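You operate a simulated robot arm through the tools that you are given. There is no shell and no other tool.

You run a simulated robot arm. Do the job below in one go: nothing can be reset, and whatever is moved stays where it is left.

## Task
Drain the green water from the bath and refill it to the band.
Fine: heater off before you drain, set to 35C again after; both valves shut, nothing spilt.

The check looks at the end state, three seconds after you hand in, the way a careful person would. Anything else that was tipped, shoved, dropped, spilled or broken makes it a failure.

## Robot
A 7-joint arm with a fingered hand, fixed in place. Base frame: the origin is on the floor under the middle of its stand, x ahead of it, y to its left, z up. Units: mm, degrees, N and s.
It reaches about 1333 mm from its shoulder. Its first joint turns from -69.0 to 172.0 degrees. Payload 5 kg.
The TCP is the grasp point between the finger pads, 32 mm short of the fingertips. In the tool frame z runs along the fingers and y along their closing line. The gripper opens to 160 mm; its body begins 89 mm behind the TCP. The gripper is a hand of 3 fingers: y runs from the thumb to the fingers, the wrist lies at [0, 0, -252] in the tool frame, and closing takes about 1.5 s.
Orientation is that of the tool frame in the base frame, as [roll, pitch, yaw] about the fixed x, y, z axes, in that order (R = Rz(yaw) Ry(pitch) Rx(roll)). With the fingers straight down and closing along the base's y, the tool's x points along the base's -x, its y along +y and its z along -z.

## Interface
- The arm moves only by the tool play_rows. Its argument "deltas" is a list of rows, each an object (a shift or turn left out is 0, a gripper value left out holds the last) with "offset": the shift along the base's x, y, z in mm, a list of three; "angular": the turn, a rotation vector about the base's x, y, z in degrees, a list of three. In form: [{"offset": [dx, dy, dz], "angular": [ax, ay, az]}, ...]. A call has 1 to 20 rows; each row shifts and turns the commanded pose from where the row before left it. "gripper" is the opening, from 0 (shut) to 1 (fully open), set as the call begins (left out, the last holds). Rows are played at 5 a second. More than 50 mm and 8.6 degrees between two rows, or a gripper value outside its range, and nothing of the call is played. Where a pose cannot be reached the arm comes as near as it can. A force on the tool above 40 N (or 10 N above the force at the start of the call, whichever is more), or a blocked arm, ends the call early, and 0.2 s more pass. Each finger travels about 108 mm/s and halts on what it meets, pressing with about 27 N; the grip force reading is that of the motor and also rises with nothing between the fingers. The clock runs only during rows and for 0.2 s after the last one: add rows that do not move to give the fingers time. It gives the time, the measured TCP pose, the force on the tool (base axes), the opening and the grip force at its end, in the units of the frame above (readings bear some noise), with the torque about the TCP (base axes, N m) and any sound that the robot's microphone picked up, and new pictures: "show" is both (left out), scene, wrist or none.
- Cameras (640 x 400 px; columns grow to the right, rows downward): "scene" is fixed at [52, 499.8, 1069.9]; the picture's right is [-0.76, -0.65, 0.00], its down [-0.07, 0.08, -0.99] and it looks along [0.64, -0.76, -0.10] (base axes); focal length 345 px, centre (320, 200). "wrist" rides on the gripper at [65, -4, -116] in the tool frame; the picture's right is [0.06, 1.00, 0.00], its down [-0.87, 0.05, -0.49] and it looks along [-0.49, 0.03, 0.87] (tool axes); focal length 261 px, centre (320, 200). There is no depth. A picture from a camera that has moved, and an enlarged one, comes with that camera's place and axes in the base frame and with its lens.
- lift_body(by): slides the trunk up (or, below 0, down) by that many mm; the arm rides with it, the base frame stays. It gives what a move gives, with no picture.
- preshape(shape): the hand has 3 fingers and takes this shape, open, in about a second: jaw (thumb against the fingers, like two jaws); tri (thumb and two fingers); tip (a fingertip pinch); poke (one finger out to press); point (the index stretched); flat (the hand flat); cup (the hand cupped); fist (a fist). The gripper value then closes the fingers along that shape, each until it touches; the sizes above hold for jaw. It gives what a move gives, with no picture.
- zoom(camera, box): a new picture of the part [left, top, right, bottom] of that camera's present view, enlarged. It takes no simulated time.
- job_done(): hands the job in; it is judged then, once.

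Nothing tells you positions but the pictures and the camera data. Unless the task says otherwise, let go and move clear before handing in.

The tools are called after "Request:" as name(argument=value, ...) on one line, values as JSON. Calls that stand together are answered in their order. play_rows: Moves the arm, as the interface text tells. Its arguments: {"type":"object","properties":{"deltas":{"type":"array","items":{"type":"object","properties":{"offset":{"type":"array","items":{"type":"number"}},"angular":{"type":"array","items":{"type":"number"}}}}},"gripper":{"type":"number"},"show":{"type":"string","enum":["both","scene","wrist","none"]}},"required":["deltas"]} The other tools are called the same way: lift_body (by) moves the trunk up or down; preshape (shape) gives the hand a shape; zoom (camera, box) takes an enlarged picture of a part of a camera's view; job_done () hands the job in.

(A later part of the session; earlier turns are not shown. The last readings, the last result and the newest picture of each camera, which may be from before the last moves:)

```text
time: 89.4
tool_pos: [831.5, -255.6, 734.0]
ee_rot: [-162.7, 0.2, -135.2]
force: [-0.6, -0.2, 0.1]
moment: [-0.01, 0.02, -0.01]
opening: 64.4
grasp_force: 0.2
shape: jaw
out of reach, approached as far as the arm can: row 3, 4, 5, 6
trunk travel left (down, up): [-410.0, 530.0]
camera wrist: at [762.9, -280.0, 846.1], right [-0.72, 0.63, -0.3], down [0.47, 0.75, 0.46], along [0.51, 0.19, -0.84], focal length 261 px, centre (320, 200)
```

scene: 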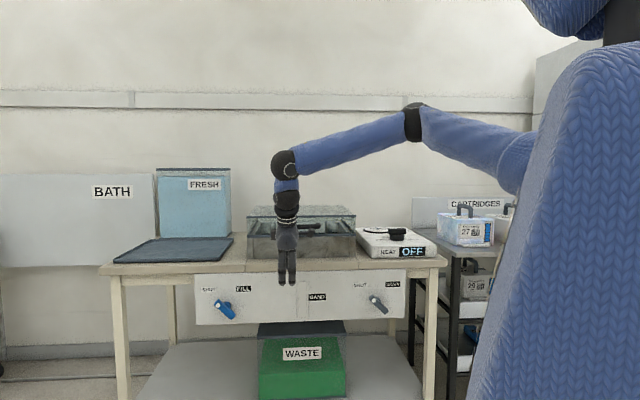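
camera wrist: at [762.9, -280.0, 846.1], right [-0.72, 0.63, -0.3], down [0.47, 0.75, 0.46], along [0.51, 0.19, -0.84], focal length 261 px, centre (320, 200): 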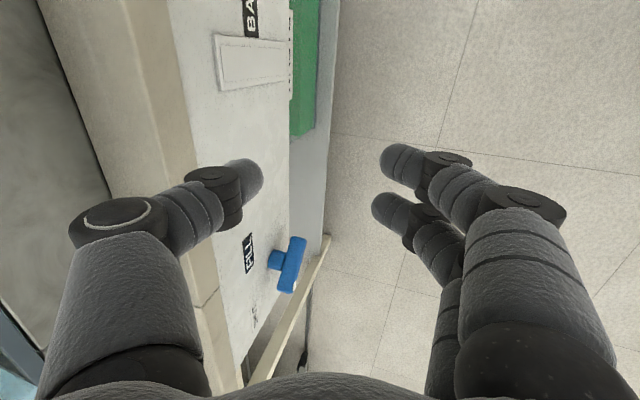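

The elbow is stuck at the same spot each time I go left, which suggests the hand roll is at its limit relative to the arm. I'll test yawing the hand a little counter-clockwise to free it, staying well away from the panel.

Request:
play_rows(deltas=[{"offset": [-10, 10, 10]}, {"offset": [-10, 10, 10]}, {"angular": [0, 0, 8]}, {"angular": [0, 0, 8]}, {"angular": [0, 0, 8]}, {"angular": [0, 0, 8]}, {"offset": [25, 25, 0]}, {"offset": [25, 25, 0]}, {}])

```text
time: 91.4
tool_pos: [854.4, -194.1, 757.9]
ee_rot: [-162.5, 0.2, -103.1]
force: [-0.5, -0.5, -0.6]
moment: [0.01, 0.0, 0.0]
opening: 64.3
grasp_force: 0.1
shape: jaw
out of reach, approached as far as the arm can: row 8
trunk travel left (down, up): [-410.0, 530.0]
camera wrist: at [809.6, -250.9, 870.1], right [-0.94, 0.16, -0.3], down [0.0, 0.89, 0.46], along [0.34, 0.43, -0.84], focal length 261 px, centre (320, 200)
```

scene: 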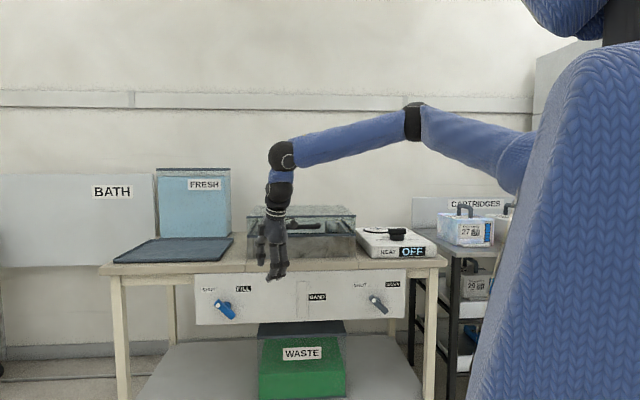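
wrist: 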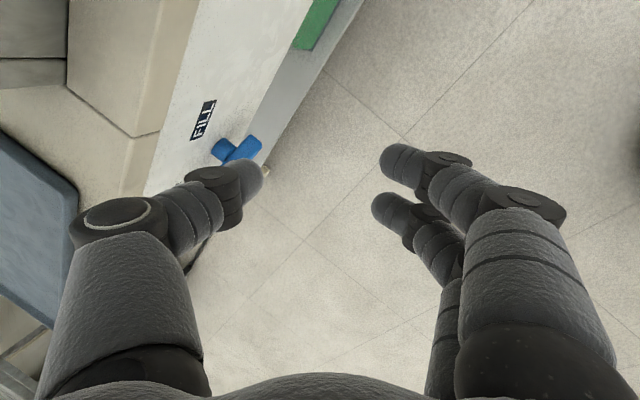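

Moving out is limited at this shoulder height. Lowering the trunk 200 mm brings the hand to valve height with the arm reaching out more level, so I'll do that here, 130 mm in front of the panel.

Request:
lift_body(by=-180)

Request:
play_rows(deltas=[{"offset": [15, 15, 5]}, {"offset": [15, 15, 5]}, {"offset": [15, 15, 5]}, {}])

```text
time: 93.4
tool_pos: [853.3, -194.5, 578.9]
ee_rot: [-162.6, 0.2, -103.0]
force: [0.4, 0.5, 0.2]
moment: [-0.01, 0.0, 0.02]
opening: 64.3
grasp_force: 0.1
shape: jaw
trunk travel left (down, up): [-230.0, 710.0]
```

```text
time: 94.4
tool_pos: [867.9, -193.2, 607.6]
ee_rot: [-162.7, 0.5, -103.1]
force: [-0.9, -0.5, 0.4]
moment: [0.01, -0.05, -0.01]
opening: 64.4
grasp_force: 0.0
shape: jaw
out of reach, approached as far as the arm can: row 1, 2, 3
trunk travel left (down, up): [-230.0, 710.0]
camera wrist: at [822.9, -251.0, 719.8], right [-0.94, 0.16, -0.3], down [0.0, 0.89, 0.46], along [0.34, 0.43, -0.84], focal length 261 px, centre (320, 200)
```

scene: 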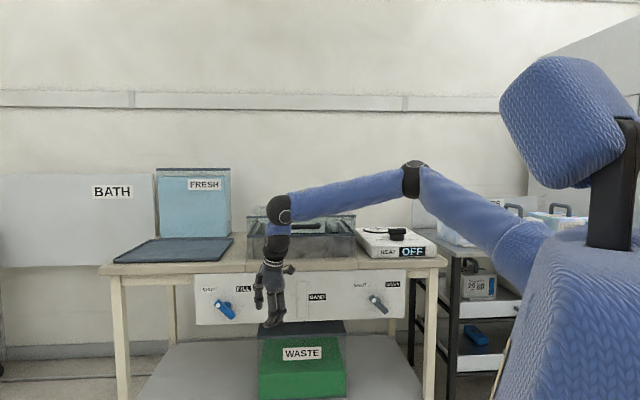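
wrist: 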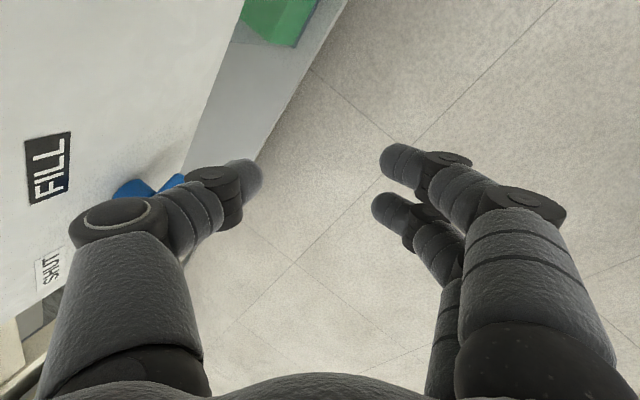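

Only motion to the left is blocked, because the hand roll is near its limit. For FILL I'll use the arm's natural roll instead: hand pointing mostly down and outward, opened wide so the straight thumb is the part nearest the panel. First I'll back off and unwind the yaw.

Request:
play_rows(deltas=[{"offset": [-20, 0, 10]}, {"offset": [-20, 0, 10]}, {"angular": [0, 0, -8.5]}, {"angular": [0, 0, -8.5]}, {"angular": [0, 0, -8.5]}, {"angular": [0, 0, -8.5]}, {"angular": [0, 0, -8.5]}, {"angular": [0, 0, -8.5]}, {"angular": [0, 0, -8.5]}, {"angular": [0, 0, -8.5]}, {"angular": [0, 0, -8.9]}, {}])

```text
refused: row 11 steps farther than a row can; nothing moved
```

Request:
play_rows(deltas=[{"offset": [-20, 0, 10]}, {"offset": [-20, 0, 10]}, {"angular": [0, 0, -8.5]}, {"angular": [0, 0, -8.5]}, {"angular": [0, 0, -8.5]}, {"angular": [0, 0, -8.5]}, {"angular": [0, 0, -8.5]}, {"angular": [0, 0, -8.5]}, {"angular": [0, 0, -8.5]}, {"angular": [0, 0, -8.5]}, {"angular": [0, 0, -8.5]}, {}])

```text
time: 97.0
tool_pos: [765.0, -302.7, 610.7]
ee_rot: [-163.0, 0.5, -179.6]
force: [0.0, 0.1, 0.0]
moment: [0.0, 0.02, 0.03]
opening: 64.4
grasp_force: 0.0
shape: jaw
out of reach, approached as far as the arm can: row 4, 5, 6, 7, 8, 9, 10, 11
trunk travel left (down, up): [-230.0, 710.0]
camera wrist: at [699.5, -274.2, 722.9], right [-0.07, 0.95, -0.29], down [0.86, 0.2, 0.46], along [0.5, -0.22, -0.84], focal length 261 px, centre (320, 200)
```

scene: 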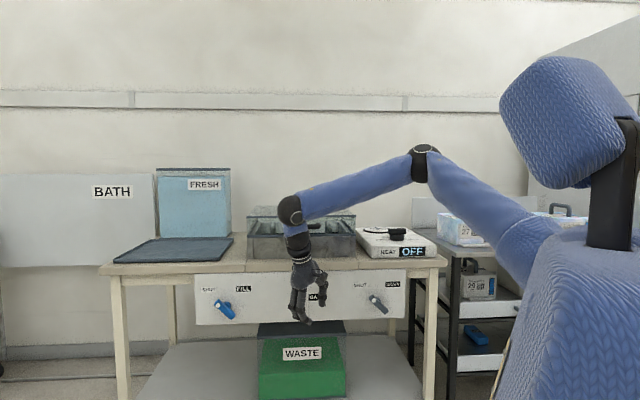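
wrist: 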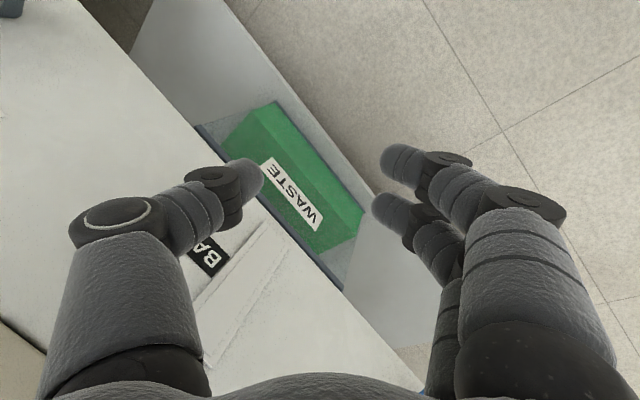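

The wrist simply can't go left of straight ahead of the right shoulder. So for FILL I'll keep the wrist where it can be and point the hand forward, left and down with fingers closed. I then push the lever leftwards: below the axis to open, above the axis to shut. First I close the hand and re-aim it away from the panel.

Request:
play_rows(deltas=[{"offset": [5, 10, 10], "angular": [8.4, 0, 0]}, {"offset": [5, 10, 10], "angular": [8.4, 0, 0]}, {"offset": [18, 8, 12], "angular": [2.41, -7.93, 0]}, {"offset": [18, 8, 12], "angular": [2.41, -7.93, 0]}, {"offset": [18, 8, 12], "angular": [2.41, -7.93, 0]}, {"offset": [18, 8, 12], "angular": [2.41, -7.93, 0]}, {}], gripper=0.0)

```text
time: 98.6
tool_pos: [847.2, -250.5, 678.0]
ee_rot: [169.9, 32.0, 177.2]
force: [0.9, 0.2, 0.0]
moment: [0.01, 0.01, 0.02]
opening: 0.0
grasp_force: 27.1
shape: jaw
trunk travel left (down, up): [-230.0, 710.0]
camera wrist: at [730.7, -269.4, 740.2], right [-0.1, 0.99, 0.11], down [0.47, -0.06, 0.88], along [0.88, 0.14, -0.46], focal length 261 px, centre (320, 200)
```

scene: 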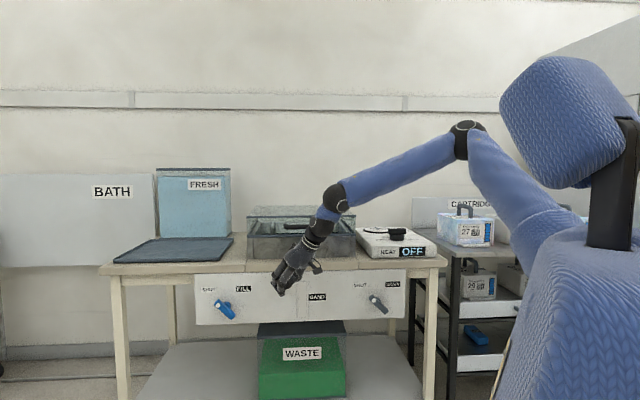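
wrist: 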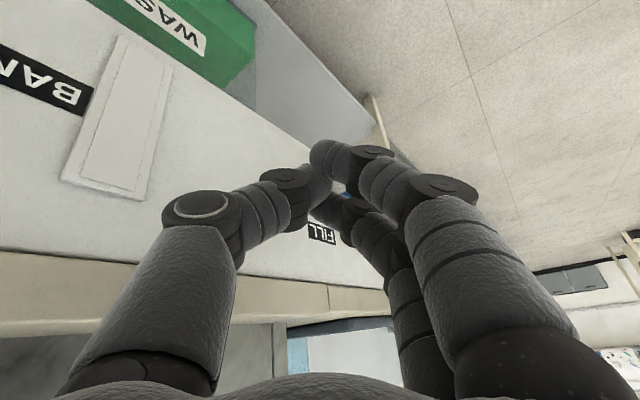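

No limits hit. I'll continue the tilt to the planned direction.

Request:
play_rows(deltas=[{"offset": [16, 8, 10], "angular": [2.41, -7.93, 0]}, {"offset": [16, 8, 10], "angular": [2.41, -7.93, 0]}, {"offset": [16, 8, 10], "angular": [2.41, -7.93, 0]}, {}])

```text
time: 99.6
tool_pos: [895.3, -228.4, 708.4]
ee_rot: [155.5, 54.8, 167.1]
force: [0.0, -0.2, -0.1]
moment: [-0.02, -0.01, 0.03]
opening: 0.0
grasp_force: 26.7
shape: jaw
trunk travel left (down, up): [-230.0, 710.0]
camera wrist: at [764.8, -249.7, 716.0], right [-0.16, 0.97, 0.19], down [0.08, -0.18, 0.98], along [0.98, 0.17, -0.05], focal length 261 px, centre (320, 200)
```

scene: 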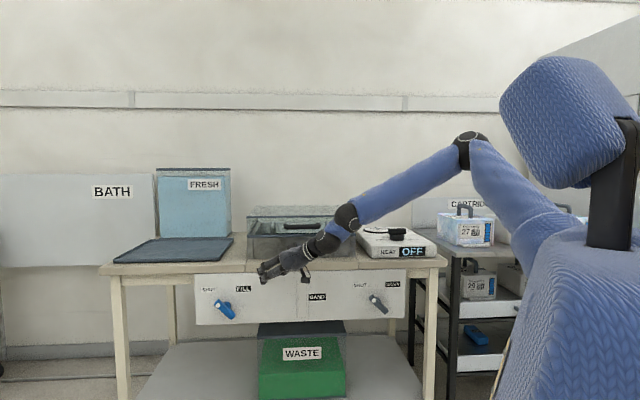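
wrist: 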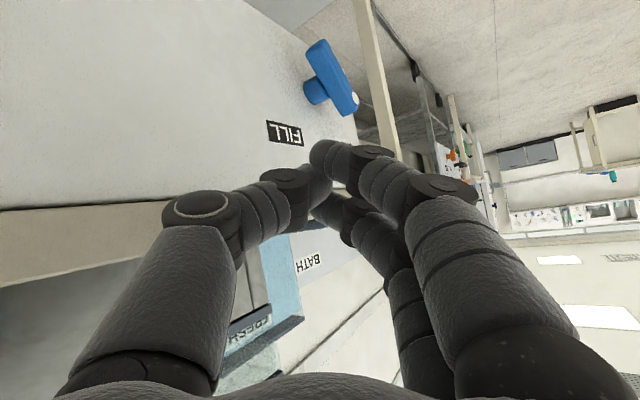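

The hand is aimed as planned. I'll lower the trunk 150 mm to bring it to valve height, still well right of and in front of the lever.

Request:
lift_body(by=-150)

Request:
play_rows(deltas=[{}])

Request:
zoom(camera="wrist", box=[160, 20, 480, 220])

Request:
zoom(camera="scene", box=[180, 250, 340, 350])

```text
time: 101.3
tool_pos: [895.8, -227.3, 558.0]
ee_rot: [155.8, 54.7, 167.3]
force: [-0.3, 0.4, 0.2]
moment: [0.01, 0.0, 0.01]
opening: 0.1
grasp_force: 26.9
shape: jaw
trunk travel left (down, up): [-80.0, 860.0]
```

```text
time: 101.7
tool_pos: [893.9, -227.4, 557.7]
ee_rot: [155.7, 54.6, 167.3]
force: [0.0, -0.1, -0.3]
moment: [-0.03, 0.01, -0.03]
opening: 0.0
grasp_force: 26.6
shape: jaw
trunk travel left (down, up): [-80.0, 860.0]
camera wrist: at [764.7, -249.7, 566.1], right [-0.16, 0.97, 0.19], down [0.08, -0.18, 0.98], along [0.98, 0.17, -0.05], focal length 261 px, centre (320, 200)
```

scene: 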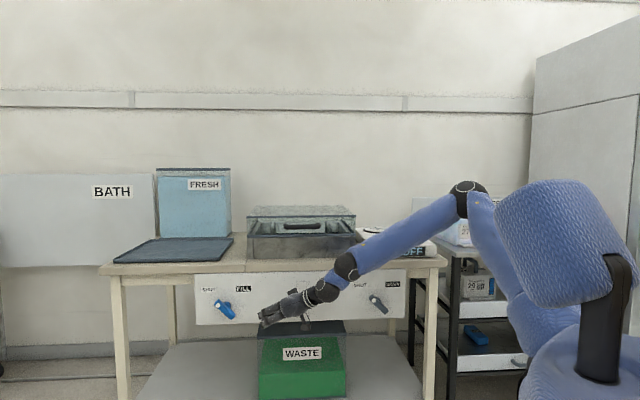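
wrist: 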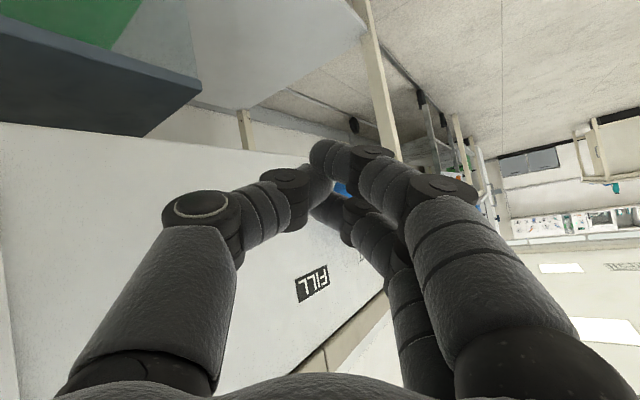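

```text
2.00 times, centred on (320, 120) of wrist
camera zoom: at [764.7, -249.7, 566.1], right [-0.16, 0.97, 0.19], down [0.08, -0.18, 0.98], along [0.98, 0.17, -0.05], focal length 521 px, centre (320, 360)
```

zoom: 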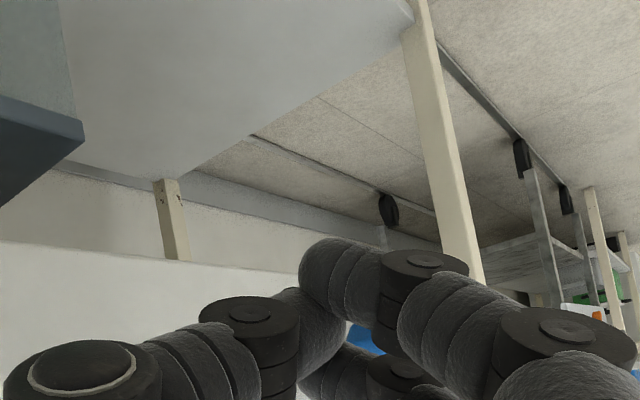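

```text
4.00 times, centred on (260, 300) of scene
camera zoom: at [52.0, 499.8, 1069.9], right [-0.76, -0.65, 0.0], down [-0.07, 0.08, -0.99], along [0.64, -0.76, -0.1], focal length 1379 px, centre (560, -200)
```

zoom: 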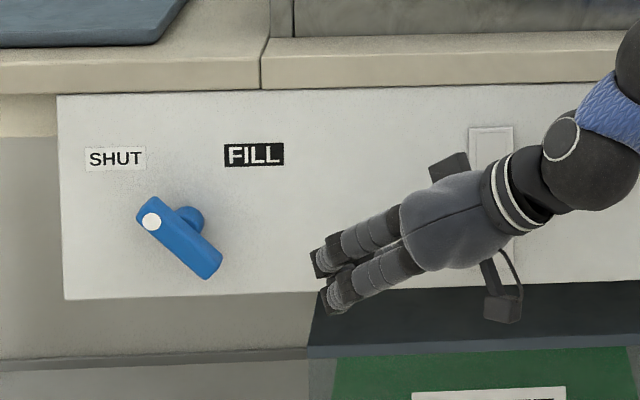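

The hand is to the right of the FILL lever, fingers pointing left and down. I'll bring the closed fingertips to the lever's depth, just right of its lower arm.

Request:
play_rows(deltas=[{"offset": [26, 6, -3]}, {"offset": [26, 6, -3]}, {"offset": [20, 5, -3]}, {}])

Request:
zoom(camera="scene", box=[180, 250, 340, 350])

Request:
zoom(camera="wrist", box=[200, 80, 440, 230])

```text
time: 102.7
tool_pos: [967.3, -209.6, 546.9]
ee_rot: [155.7, 54.7, 167.2]
force: [-0.9, -0.4, 0.6]
moment: [-0.02, 0.0, -0.05]
opening: 0.1
grasp_force: 27.1
shape: jaw
trunk travel left (down, up): [-80.0, 860.0]
camera wrist: at [836.9, -232.4, 555.4], right [-0.16, 0.97, 0.19], down [0.08, -0.17, 0.98], along [0.98, 0.17, -0.05], focal length 261 px, centre (320, 200)
```

scene: 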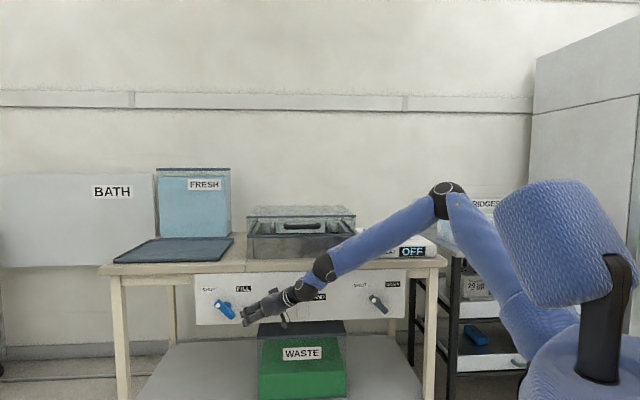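
wrist: 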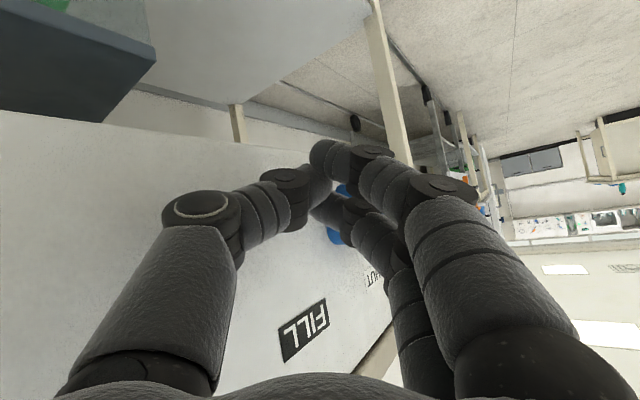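

```text
4.00 times, centred on (260, 300) of scene
camera zoom: at [52.0, 499.8, 1069.9], right [-0.76, -0.65, 0.0], down [-0.07, 0.08, -0.99], along [0.64, -0.76, -0.1], focal length 1379 px, centre (560, -200)
```

zoom: 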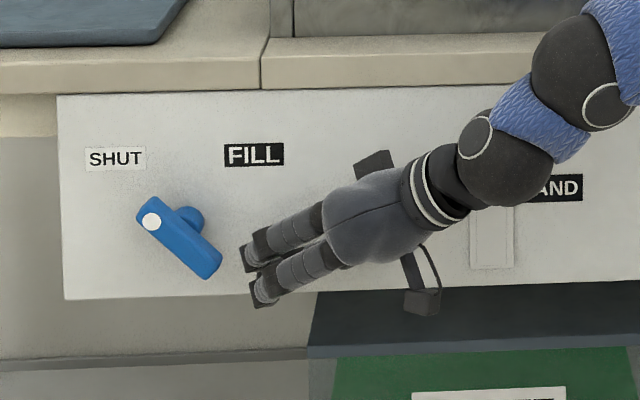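

```text
2.67 times, centred on (320, 155) of wrist
camera zoom: at [836.9, -232.4, 555.4], right [-0.16, 0.97, 0.19], down [0.08, -0.17, 0.98], along [0.98, 0.17, -0.05], focal length 695 px, centre (320, 320)
```

zoom: 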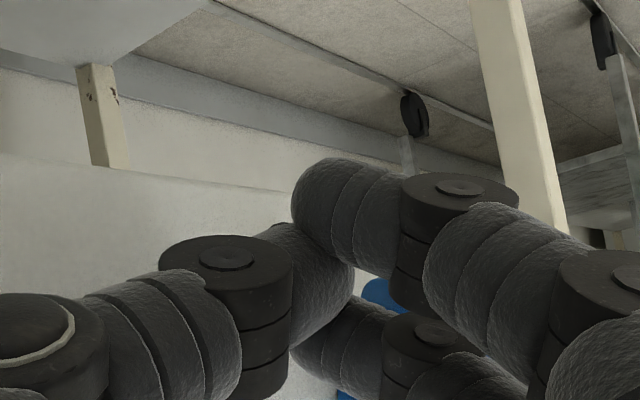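

Request:
play_rows(deltas=[{"offset": [4.2, 4.2, 0]}, {"offset": [4.2, 4.2, 0]}, {"offset": [4.2, 4.2, 0]}, {}])

Request:
zoom(camera="scene", box=[180, 250, 340, 350])

Request:
zoom(camera="wrist", box=[200, 80, 440, 230])

```text
time: 103.7
tool_pos: [979.9, -196.7, 548.3]
ee_rot: [155.7, 54.8, 167.2]
force: [-0.8, 0.2, -0.2]
moment: [0.01, 0.03, -0.04]
opening: 0.0
grasp_force: 27.0
shape: jaw
trunk travel left (down, up): [-80.0, 860.0]
camera wrist: at [849.1, -219.8, 557.1], right [-0.16, 0.97, 0.19], down [0.08, -0.17, 0.98], along [0.98, 0.17, -0.05], focal length 261 px, centre (320, 200)
```

scene: 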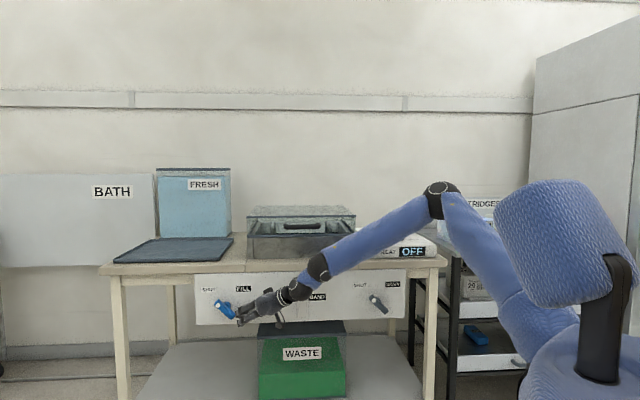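
wrist: 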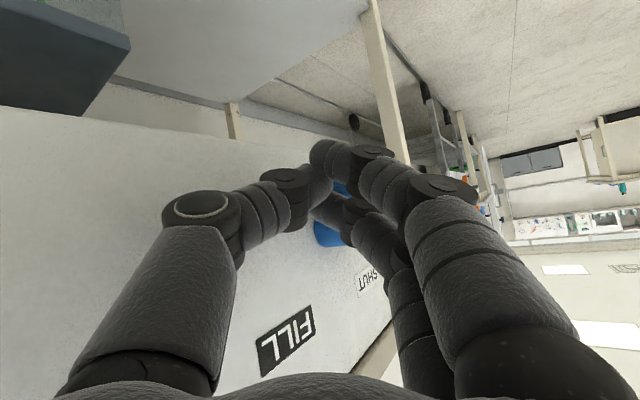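

```text
4.00 times, centred on (260, 300) of scene
camera zoom: at [52.0, 499.8, 1069.9], right [-0.76, -0.65, 0.0], down [-0.07, 0.08, -0.99], along [0.64, -0.76, -0.1], focal length 1379 px, centre (560, -200)
```

zoom: 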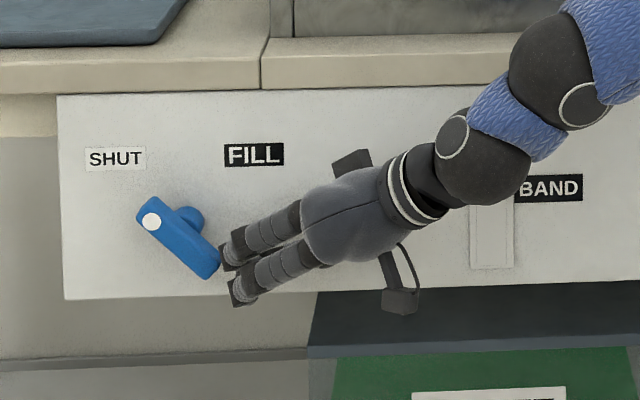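

```text
2.67 times, centred on (320, 155) of wrist
camera zoom: at [849.1, -219.8, 557.1], right [-0.16, 0.97, 0.19], down [0.08, -0.17, 0.98], along [0.98, 0.17, -0.05], focal length 695 px, centre (320, 320)
```

zoom: 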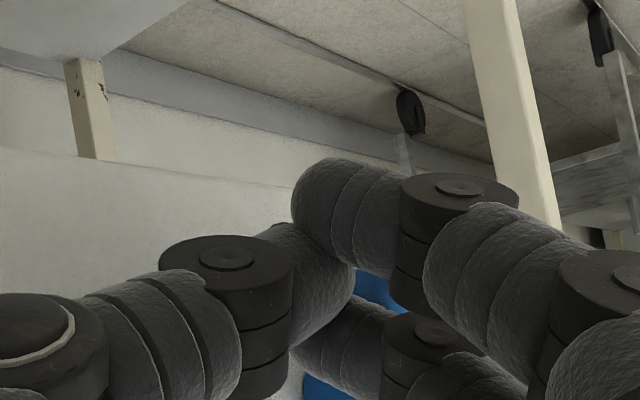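

Request:
play_rows(deltas=[{"offset": [3.5, 3.5, 0]}, {"offset": [3.5, 3.5, 0]}, {"offset": [3.5, 3.5, 0]}, {}])

Request:
zoom(camera="scene", box=[180, 250, 340, 350])

```text
time: 104.7
tool_pos: [990.3, -185.9, 549.9]
ee_rot: [155.7, 54.8, 167.1]
force: [0.4, 0.5, 0.1]
moment: [-0.01, 0.0, 0.0]
opening: 0.0
grasp_force: 27.3
shape: jaw
trunk travel left (down, up): [-80.0, 860.0]
camera wrist: at [859.0, -208.8, 557.1], right [-0.16, 0.97, 0.19], down [0.08, -0.18, 0.98], along [0.98, 0.17, -0.05], focal length 261 px, centre (320, 200)
```

scene: 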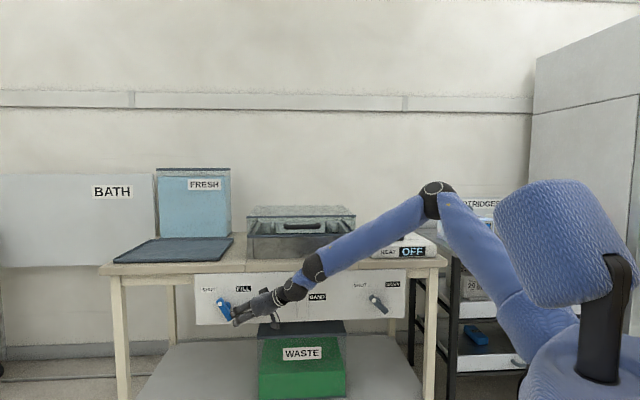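
wrist: 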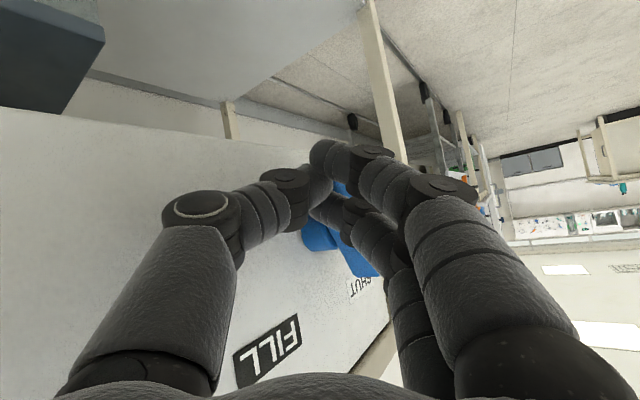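

```text
4.00 times, centred on (260, 300) of scene
camera zoom: at [52.0, 499.8, 1069.9], right [-0.76, -0.65, 0.0], down [-0.07, 0.08, -0.99], along [0.64, -0.76, -0.1], focal length 1379 px, centre (560, -200)
```

zoom: 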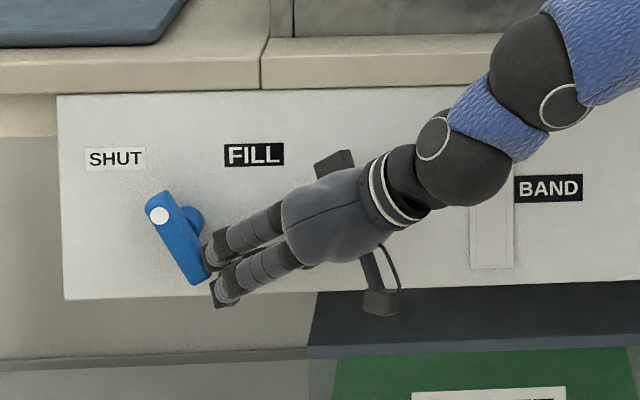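

The lever is turning smoothly. Let me check the gauge and tank closely.

Request:
zoom(camera="scene", box=[280, 270, 340, 325])

Request:
zoom(camera="scene", box=[140, 160, 250, 240])

```text
7.27 times, centred on (310, 298) of scene
camera zoom: at [52.0, 499.8, 1069.9], right [-0.76, -0.65, 0.0], down [-0.07, 0.08, -0.99], along [0.64, -0.76, -0.1], focal length 2507 px, centre (393, -509)
```

zoom: 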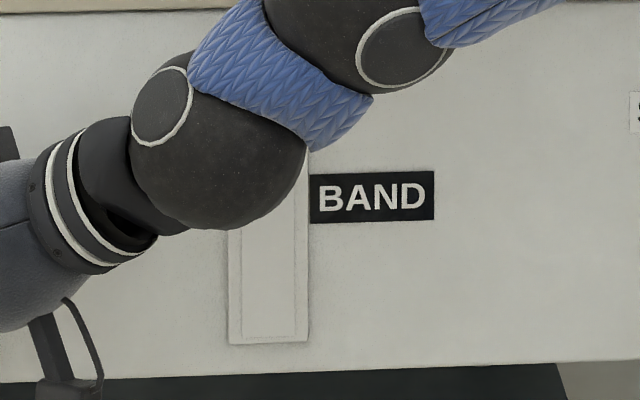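

```text
5.00 times, centred on (195, 200) of scene
camera zoom: at [52.0, 499.8, 1069.9], right [-0.76, -0.65, 0.0], down [-0.07, 0.08, -0.99], along [0.64, -0.76, -0.1], focal length 1724 px, centre (945, 200)
```

zoom: 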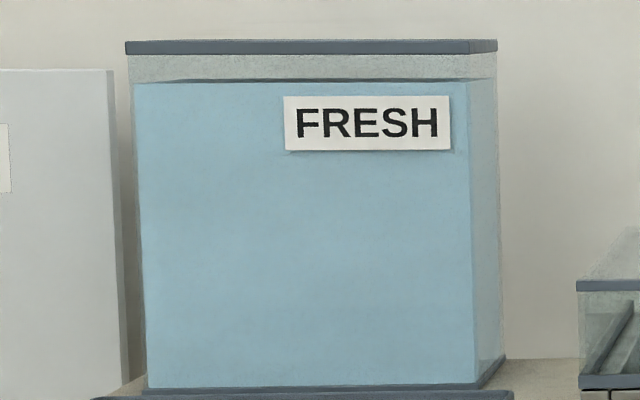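

No flow yet at this small angle. I'll open further.

Request:
play_rows(deltas=[{"offset": [3.5, 3.5, 0]}, {"offset": [3.5, 3.5, 0]}, {"offset": [3.5, 3.5, 0]}], show="scene")

Request:
zoom(camera="scene", box=[280, 270, 340, 325])

Request:
zoom(camera="scene", box=[180, 250, 340, 350])

```text
time: 105.5
tool_pos: [1000.8, -177.7, 548.9]
ee_rot: [155.7, 54.8, 167.2]
force: [-0.5, -0.6, 0.5]
moment: [0.01, -0.01, 0.01]
opening: 0.0
grasp_force: 27.0
shape: jaw
trunk travel left (down, up): [-80.0, 860.0]
```

scene: 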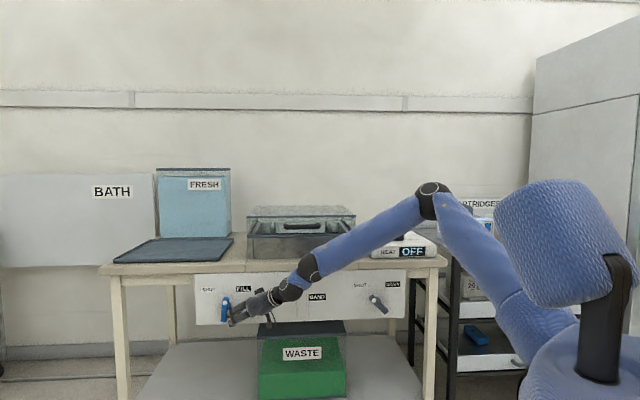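

```text
7.27 times, centred on (310, 298) of scene
camera zoom: at [52.0, 499.8, 1069.9], right [-0.76, -0.65, 0.0], down [-0.07, 0.08, -0.99], along [0.64, -0.76, -0.1], focal length 2507 px, centre (393, -509)
```

zoom: 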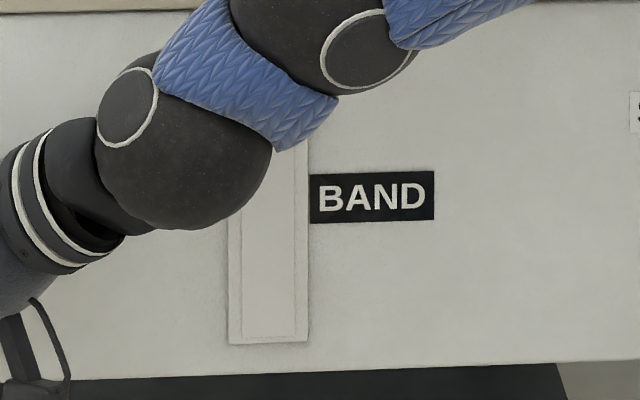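

```text
4.00 times, centred on (260, 300) of scene
camera zoom: at [52.0, 499.8, 1069.9], right [-0.76, -0.65, 0.0], down [-0.07, 0.08, -0.99], along [0.64, -0.76, -0.1], focal length 1379 px, centre (560, -200)
```

zoom: 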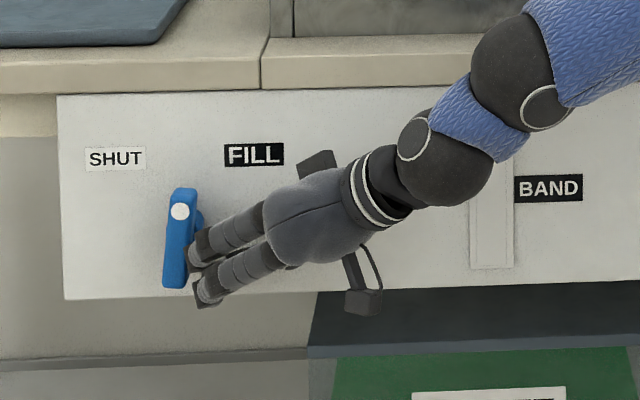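

Request:
play_rows(deltas=[{"offset": [3, 3, 0]}, {"offset": [3, 3, 0]}], show="scene")

Request:
zoom(camera="scene", box=[280, 270, 340, 325])

Request:
zoom(camera="scene", box=[180, 250, 340, 350])

```text
time: 106.1
tool_pos: [1005.3, -169.6, 546.7]
ee_rot: [155.9, 54.5, 167.3]
force: [-8.4, -3.7, -11.5]
moment: [-0.12, 0.16, 0.09]
opening: 0.2
grasp_force: 26.6
shape: jaw
trunk travel left (down, up): [-80.0, 860.0]
```

scene: 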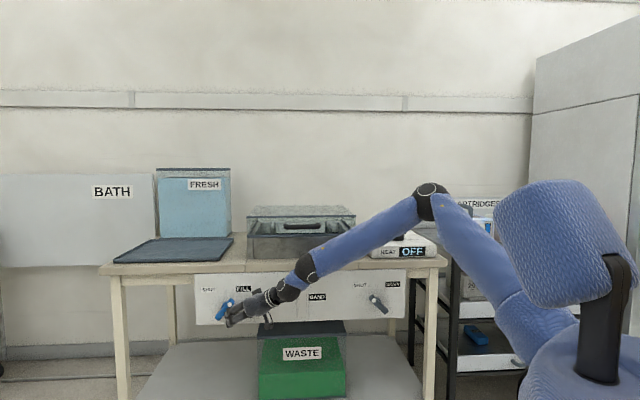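

```text
7.27 times, centred on (310, 298) of scene
camera zoom: at [52.0, 499.8, 1069.9], right [-0.76, -0.65, 0.0], down [-0.07, 0.08, -0.99], along [0.64, -0.76, -0.1], focal length 2507 px, centre (393, -509)
```

zoom: 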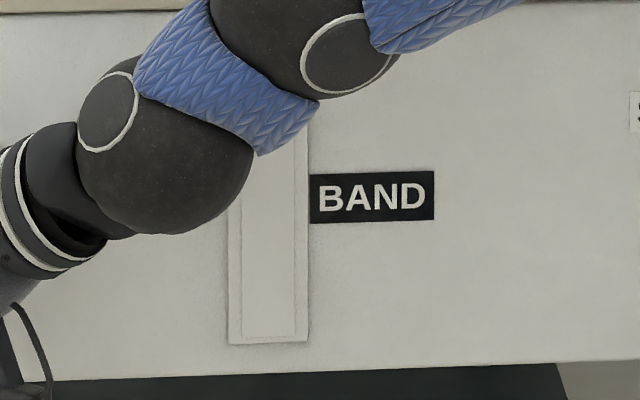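

```text
4.00 times, centred on (260, 300) of scene
camera zoom: at [52.0, 499.8, 1069.9], right [-0.76, -0.65, 0.0], down [-0.07, 0.08, -0.99], along [0.64, -0.76, -0.1], focal length 1379 px, centre (560, -200)
```

zoom: 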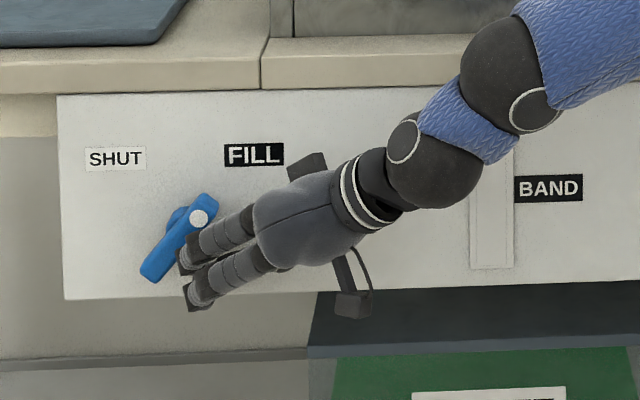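

The lever is now about 80° open. I'll withdraw outward and move up to the right of its upper arm, ready to shut it, and watch the gauge.

Request:
play_rows(deltas=[{"offset": [-24.7, 10.7, 0]}, {"offset": [-30, -30, 22]}, {"offset": [0, 0, 48]}], show="scene")

Request:
zoom(camera="scene", box=[280, 270, 340, 325])

Request:
zoom(camera="scene", box=[180, 250, 340, 350])

Request:
zoom(camera="scene", box=[140, 160, 250, 240])

```text
time: 106.9
tool_pos: [950.4, -189.2, 619.7]
ee_rot: [155.8, 54.7, 167.2]
force: [-0.4, -0.4, -0.7]
moment: [0.02, -0.07, 0.01]
opening: 0.3
grasp_force: 27.0
shape: jaw
trunk travel left (down, up): [-80.0, 860.0]
```

scene: 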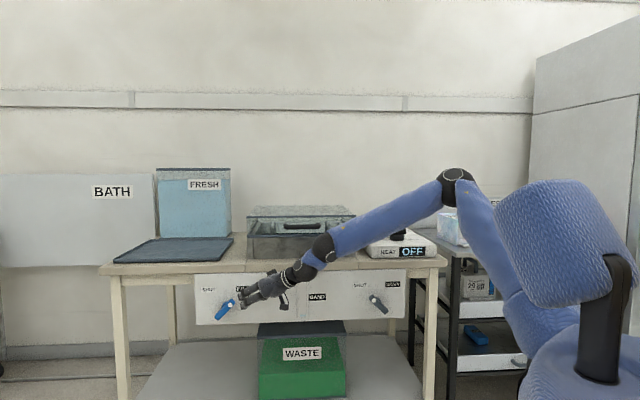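

```text
7.27 times, centred on (310, 298) of scene
camera zoom: at [52.0, 499.8, 1069.9], right [-0.76, -0.65, 0.0], down [-0.07, 0.08, -0.99], along [0.64, -0.76, -0.1], focal length 2507 px, centre (393, -509)
```

zoom: 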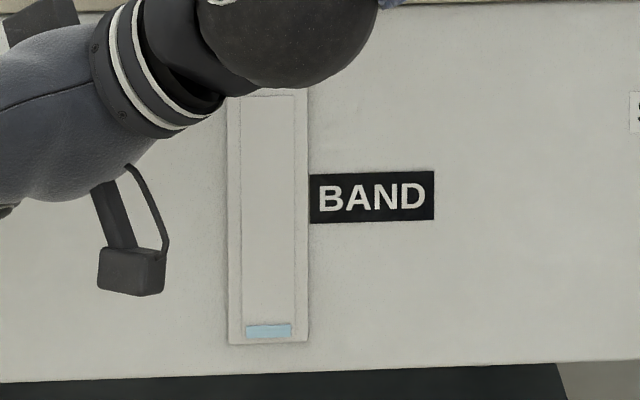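

```text
4.00 times, centred on (260, 300) of scene
camera zoom: at [52.0, 499.8, 1069.9], right [-0.76, -0.65, 0.0], down [-0.07, 0.08, -0.99], along [0.64, -0.76, -0.1], focal length 1379 px, centre (560, -200)
```

zoom: 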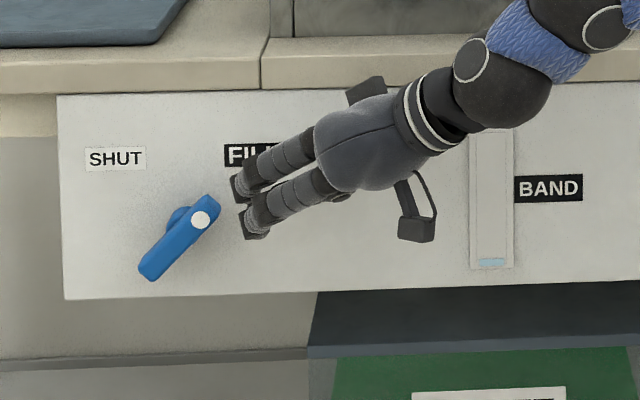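

```text
5.00 times, centred on (195, 200) of scene
camera zoom: at [52.0, 499.8, 1069.9], right [-0.76, -0.65, 0.0], down [-0.07, 0.08, -0.99], along [0.64, -0.76, -0.1], focal length 1724 px, centre (945, 200)
```

zoom: 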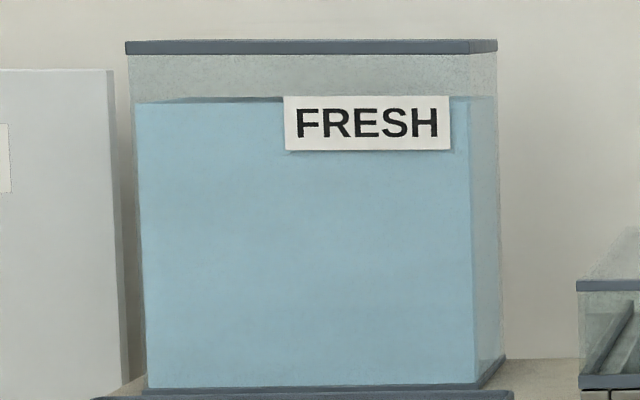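

Clean water is rising in the gauge, now fully visible. I'll move in to lever depth beside its upper arm and keep watching.

Request:
play_rows(deltas=[{"offset": [9, -9, 0]}, {"offset": [9, -9, 0]}, {"offset": [4, 4, 0]}], show="scene")

Request:
zoom(camera="scene", box=[280, 270, 340, 325])

Request:
zoom(camera="scene", box=[180, 250, 340, 350])

```text
time: 107.7
tool_pos: [973.7, -202.5, 619.3]
ee_rot: [155.8, 54.7, 167.1]
force: [-0.1, 0.0, 0.2]
moment: [0.01, -0.03, -0.03]
opening: 0.2
grasp_force: 26.8
shape: jaw
trunk travel left (down, up): [-80.0, 860.0]
```

scene: 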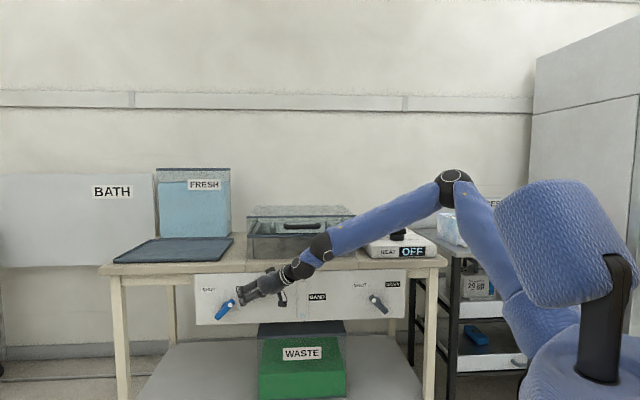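

```text
7.27 times, centred on (310, 298) of scene
camera zoom: at [52.0, 499.8, 1069.9], right [-0.76, -0.65, 0.0], down [-0.07, 0.08, -0.99], along [0.64, -0.76, -0.1], focal length 2507 px, centre (393, -509)
```

zoom: 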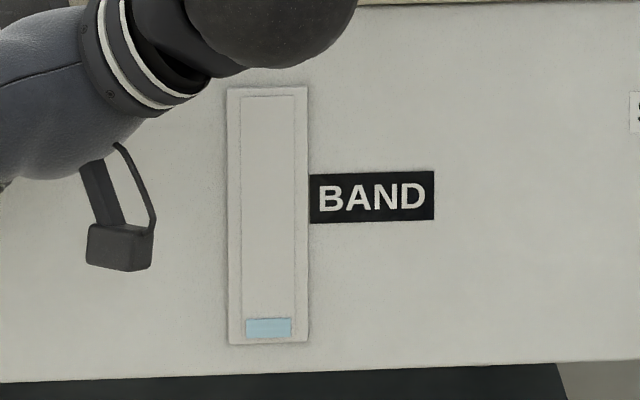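

```text
4.00 times, centred on (260, 300) of scene
camera zoom: at [52.0, 499.8, 1069.9], right [-0.76, -0.65, 0.0], down [-0.07, 0.08, -0.99], along [0.64, -0.76, -0.1], focal length 1379 px, centre (560, -200)
```

zoom: 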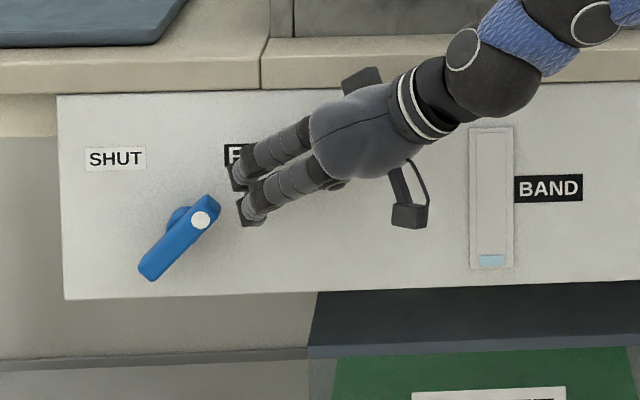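

The level is rising about 9 px/s in this view, so there are roughly 13 s to go. I'll wait in steps with the hand parked next to the lever.

Request:
play_rows(deltas=[{}, {}, {}, {}, {}, {}, {}, {}, {}, {}, {}, {}, {}, {}, {}, {}, {}, {}, {}, {}], show="scene")

Request:
zoom(camera="scene", box=[280, 270, 340, 325])

```text
time: 111.9
tool_pos: [974.8, -203.6, 618.6]
ee_rot: [155.7, 54.7, 167.2]
force: [-0.1, 0.1, 0.4]
moment: [0.02, 0.02, 0.03]
opening: 0.0
grasp_force: 27.1
shape: jaw
trunk travel left (down, up): [-80.0, 860.0]
```

scene: 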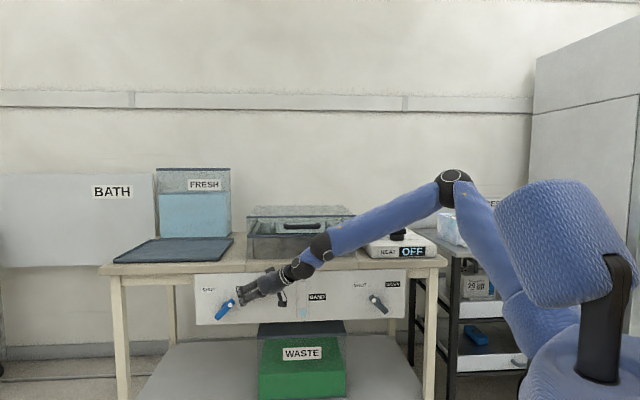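

```text
7.27 times, centred on (310, 298) of scene
camera zoom: at [52.0, 499.8, 1069.9], right [-0.76, -0.65, 0.0], down [-0.07, 0.08, -0.99], along [0.64, -0.76, -0.1], focal length 2507 px, centre (393, -509)
```

zoom: 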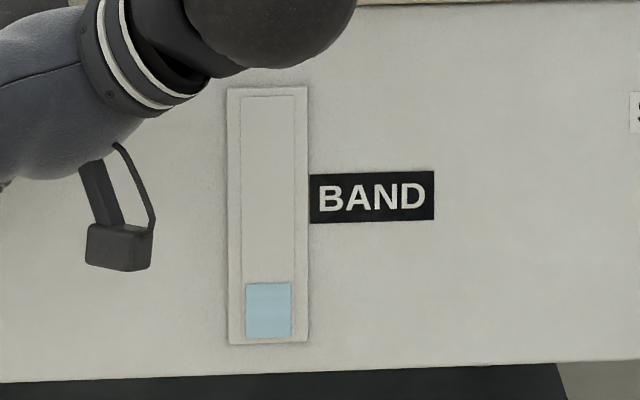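

Request:
play_rows(deltas=[{}, {}, {}, {}, {}, {}, {}, {}, {}, {}, {}, {}, {}, {}, {}, {}, {}, {}, {}, {}], show="scene")

Request:
zoom(camera="scene", box=[280, 270, 340, 325])

Request:
zoom(camera="scene", box=[230, 190, 370, 275])

```text
time: 116.1
tool_pos: [974.1, -203.3, 619.3]
ee_rot: [155.7, 54.7, 167.3]
force: [0.7, 0.4, -0.1]
moment: [0.01, -0.01, -0.01]
opening: 0.0
grasp_force: 26.3
shape: jaw
trunk travel left (down, up): [-80.0, 860.0]
```

scene: 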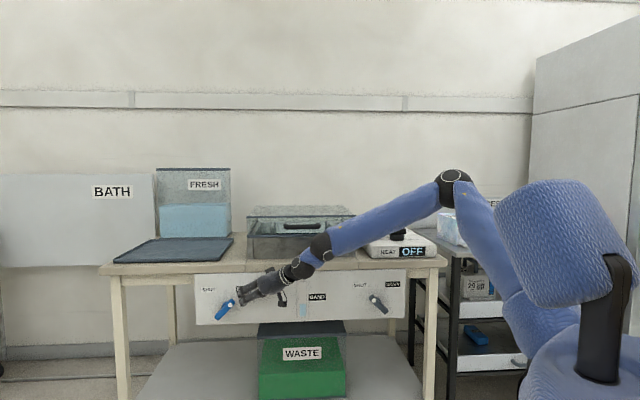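

```text
7.27 times, centred on (310, 298) of scene
camera zoom: at [52.0, 499.8, 1069.9], right [-0.76, -0.65, 0.0], down [-0.07, 0.08, -0.99], along [0.64, -0.76, -0.1], focal length 2507 px, centre (393, -509)
```

zoom: 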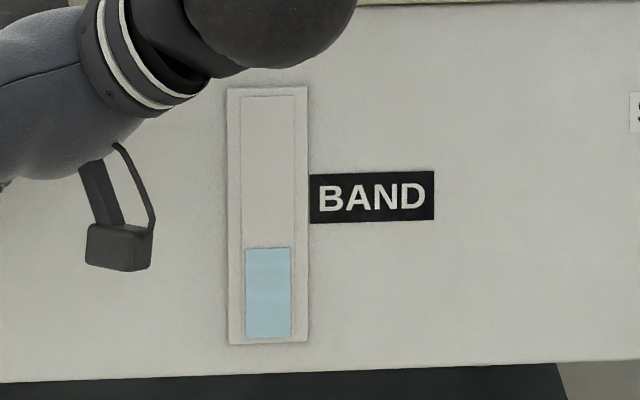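

```text
4.57 times, centred on (300, 232) of scene
camera zoom: at [52.0, 499.8, 1069.9], right [-0.76, -0.65, 0.0], down [-0.07, 0.08, -0.99], along [0.64, -0.76, -0.1], focal length 1576 px, centre (411, 51)
```

zoom: 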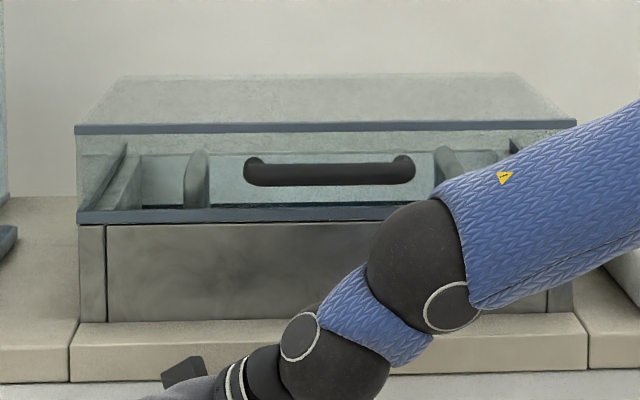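

Request:
play_rows(deltas=[{}, {}, {}, {}, {}, {}, {}, {}, {}, {}, {}, {}, {}, {}, {}, {}, {"offset": [3, 3, 0]}, {"offset": [3, 3, 0]}], show="scene")

Request:
zoom(camera="scene", box=[280, 270, 340, 325])

Request:
zoom(camera="scene", box=[180, 250, 340, 350])

```text
time: 119.9
tool_pos: [979.7, -198.3, 618.8]
ee_rot: [155.7, 54.7, 167.3]
force: [-0.6, -0.1, -0.4]
moment: [0.04, -0.01, 0.0]
opening: 0.0
grasp_force: 26.9
shape: jaw
trunk travel left (down, up): [-80.0, 860.0]
```

scene: 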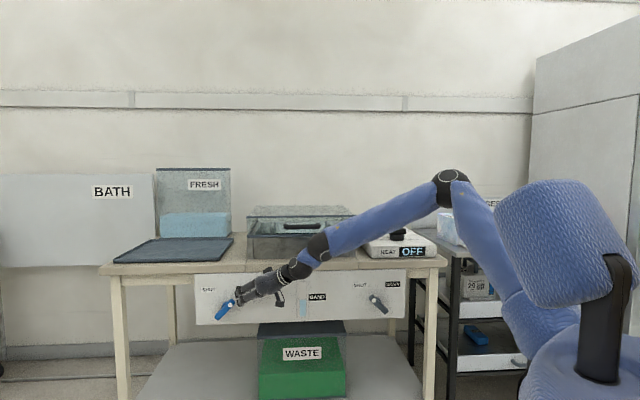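

```text
7.27 times, centred on (310, 298) of scene
camera zoom: at [52.0, 499.8, 1069.9], right [-0.76, -0.65, 0.0], down [-0.07, 0.08, -0.99], along [0.64, -0.76, -0.1], focal length 2507 px, centre (393, -509)
```

zoom: 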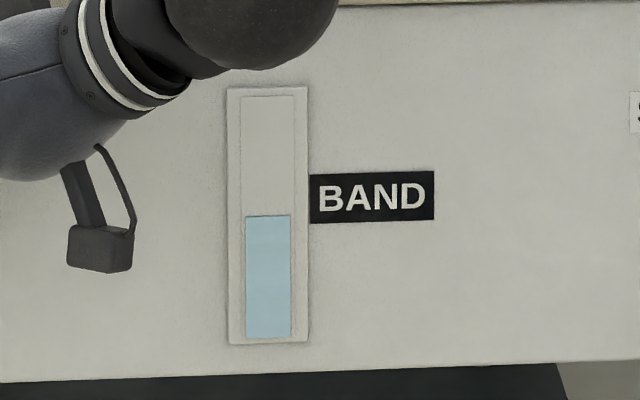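

```text
4.00 times, centred on (260, 300) of scene
camera zoom: at [52.0, 499.8, 1069.9], right [-0.76, -0.65, 0.0], down [-0.07, 0.08, -0.99], along [0.64, -0.76, -0.1], focal length 1379 px, centre (560, -200)
```

zoom: 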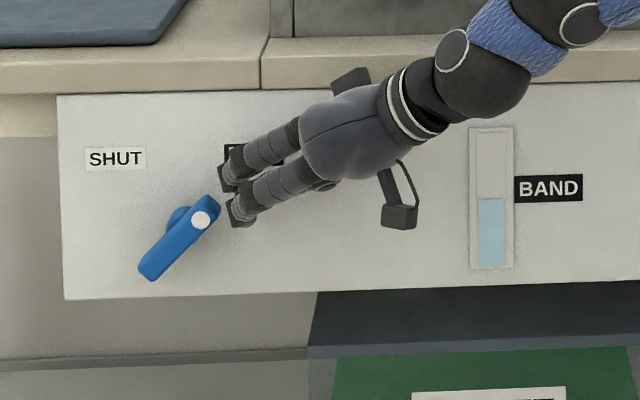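

The level is just into the bottom of the BAND mark. I'll wait one more second, then push the lever shut.

Request:
play_rows(deltas=[{}, {}, {}, {}, {}, {"offset": [4.2, 4.2, 0]}, {"offset": [4.2, 4.2, 0]}, {"offset": [4.2, 4.2, 0]}, {"offset": [4.2, 4.2, 0]}, {"offset": [4.2, 4.2, 0]}, {"offset": [3.5, 3.5, 0]}], show="scene")

Request:
zoom(camera="scene", box=[280, 270, 340, 325])

Request:
zoom(camera="scene", box=[180, 250, 340, 350])

```text
time: 122.0
tool_pos: [999.9, -178.9, 620.5]
ee_rot: [155.6, 54.9, 167.2]
force: [0.2, -0.1, -0.7]
moment: [0.0, -0.04, 0.01]
opening: 0.2
grasp_force: 26.7
shape: jaw
trunk travel left (down, up): [-80.0, 860.0]
stopped in row 10: the force on the tool passed its limit at 42 N (the readings are from after the stop); the commanded pose is now the measured one
```

scene: 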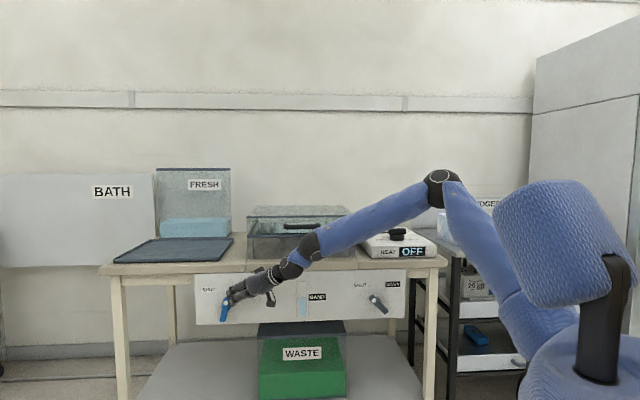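

```text
7.27 times, centred on (310, 298) of scene
camera zoom: at [52.0, 499.8, 1069.9], right [-0.76, -0.65, 0.0], down [-0.07, 0.08, -0.99], along [0.64, -0.76, -0.1], focal length 2507 px, centre (393, -509)
```

zoom: 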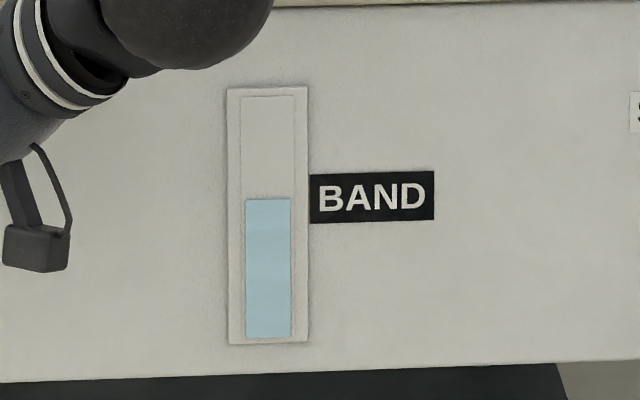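

```text
4.00 times, centred on (260, 300) of scene
camera zoom: at [52.0, 499.8, 1069.9], right [-0.76, -0.65, 0.0], down [-0.07, 0.08, -0.99], along [0.64, -0.76, -0.1], focal length 1379 px, centre (560, -200)
```

zoom: 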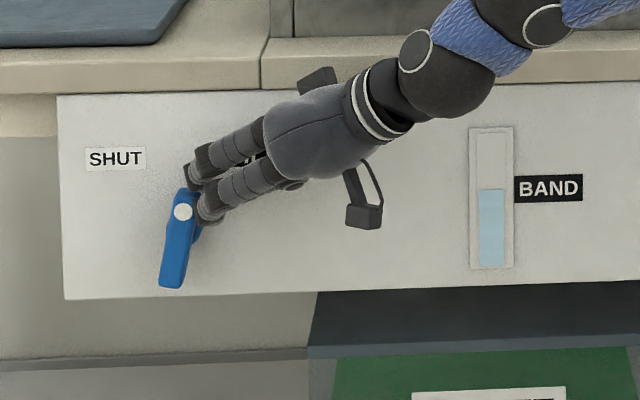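

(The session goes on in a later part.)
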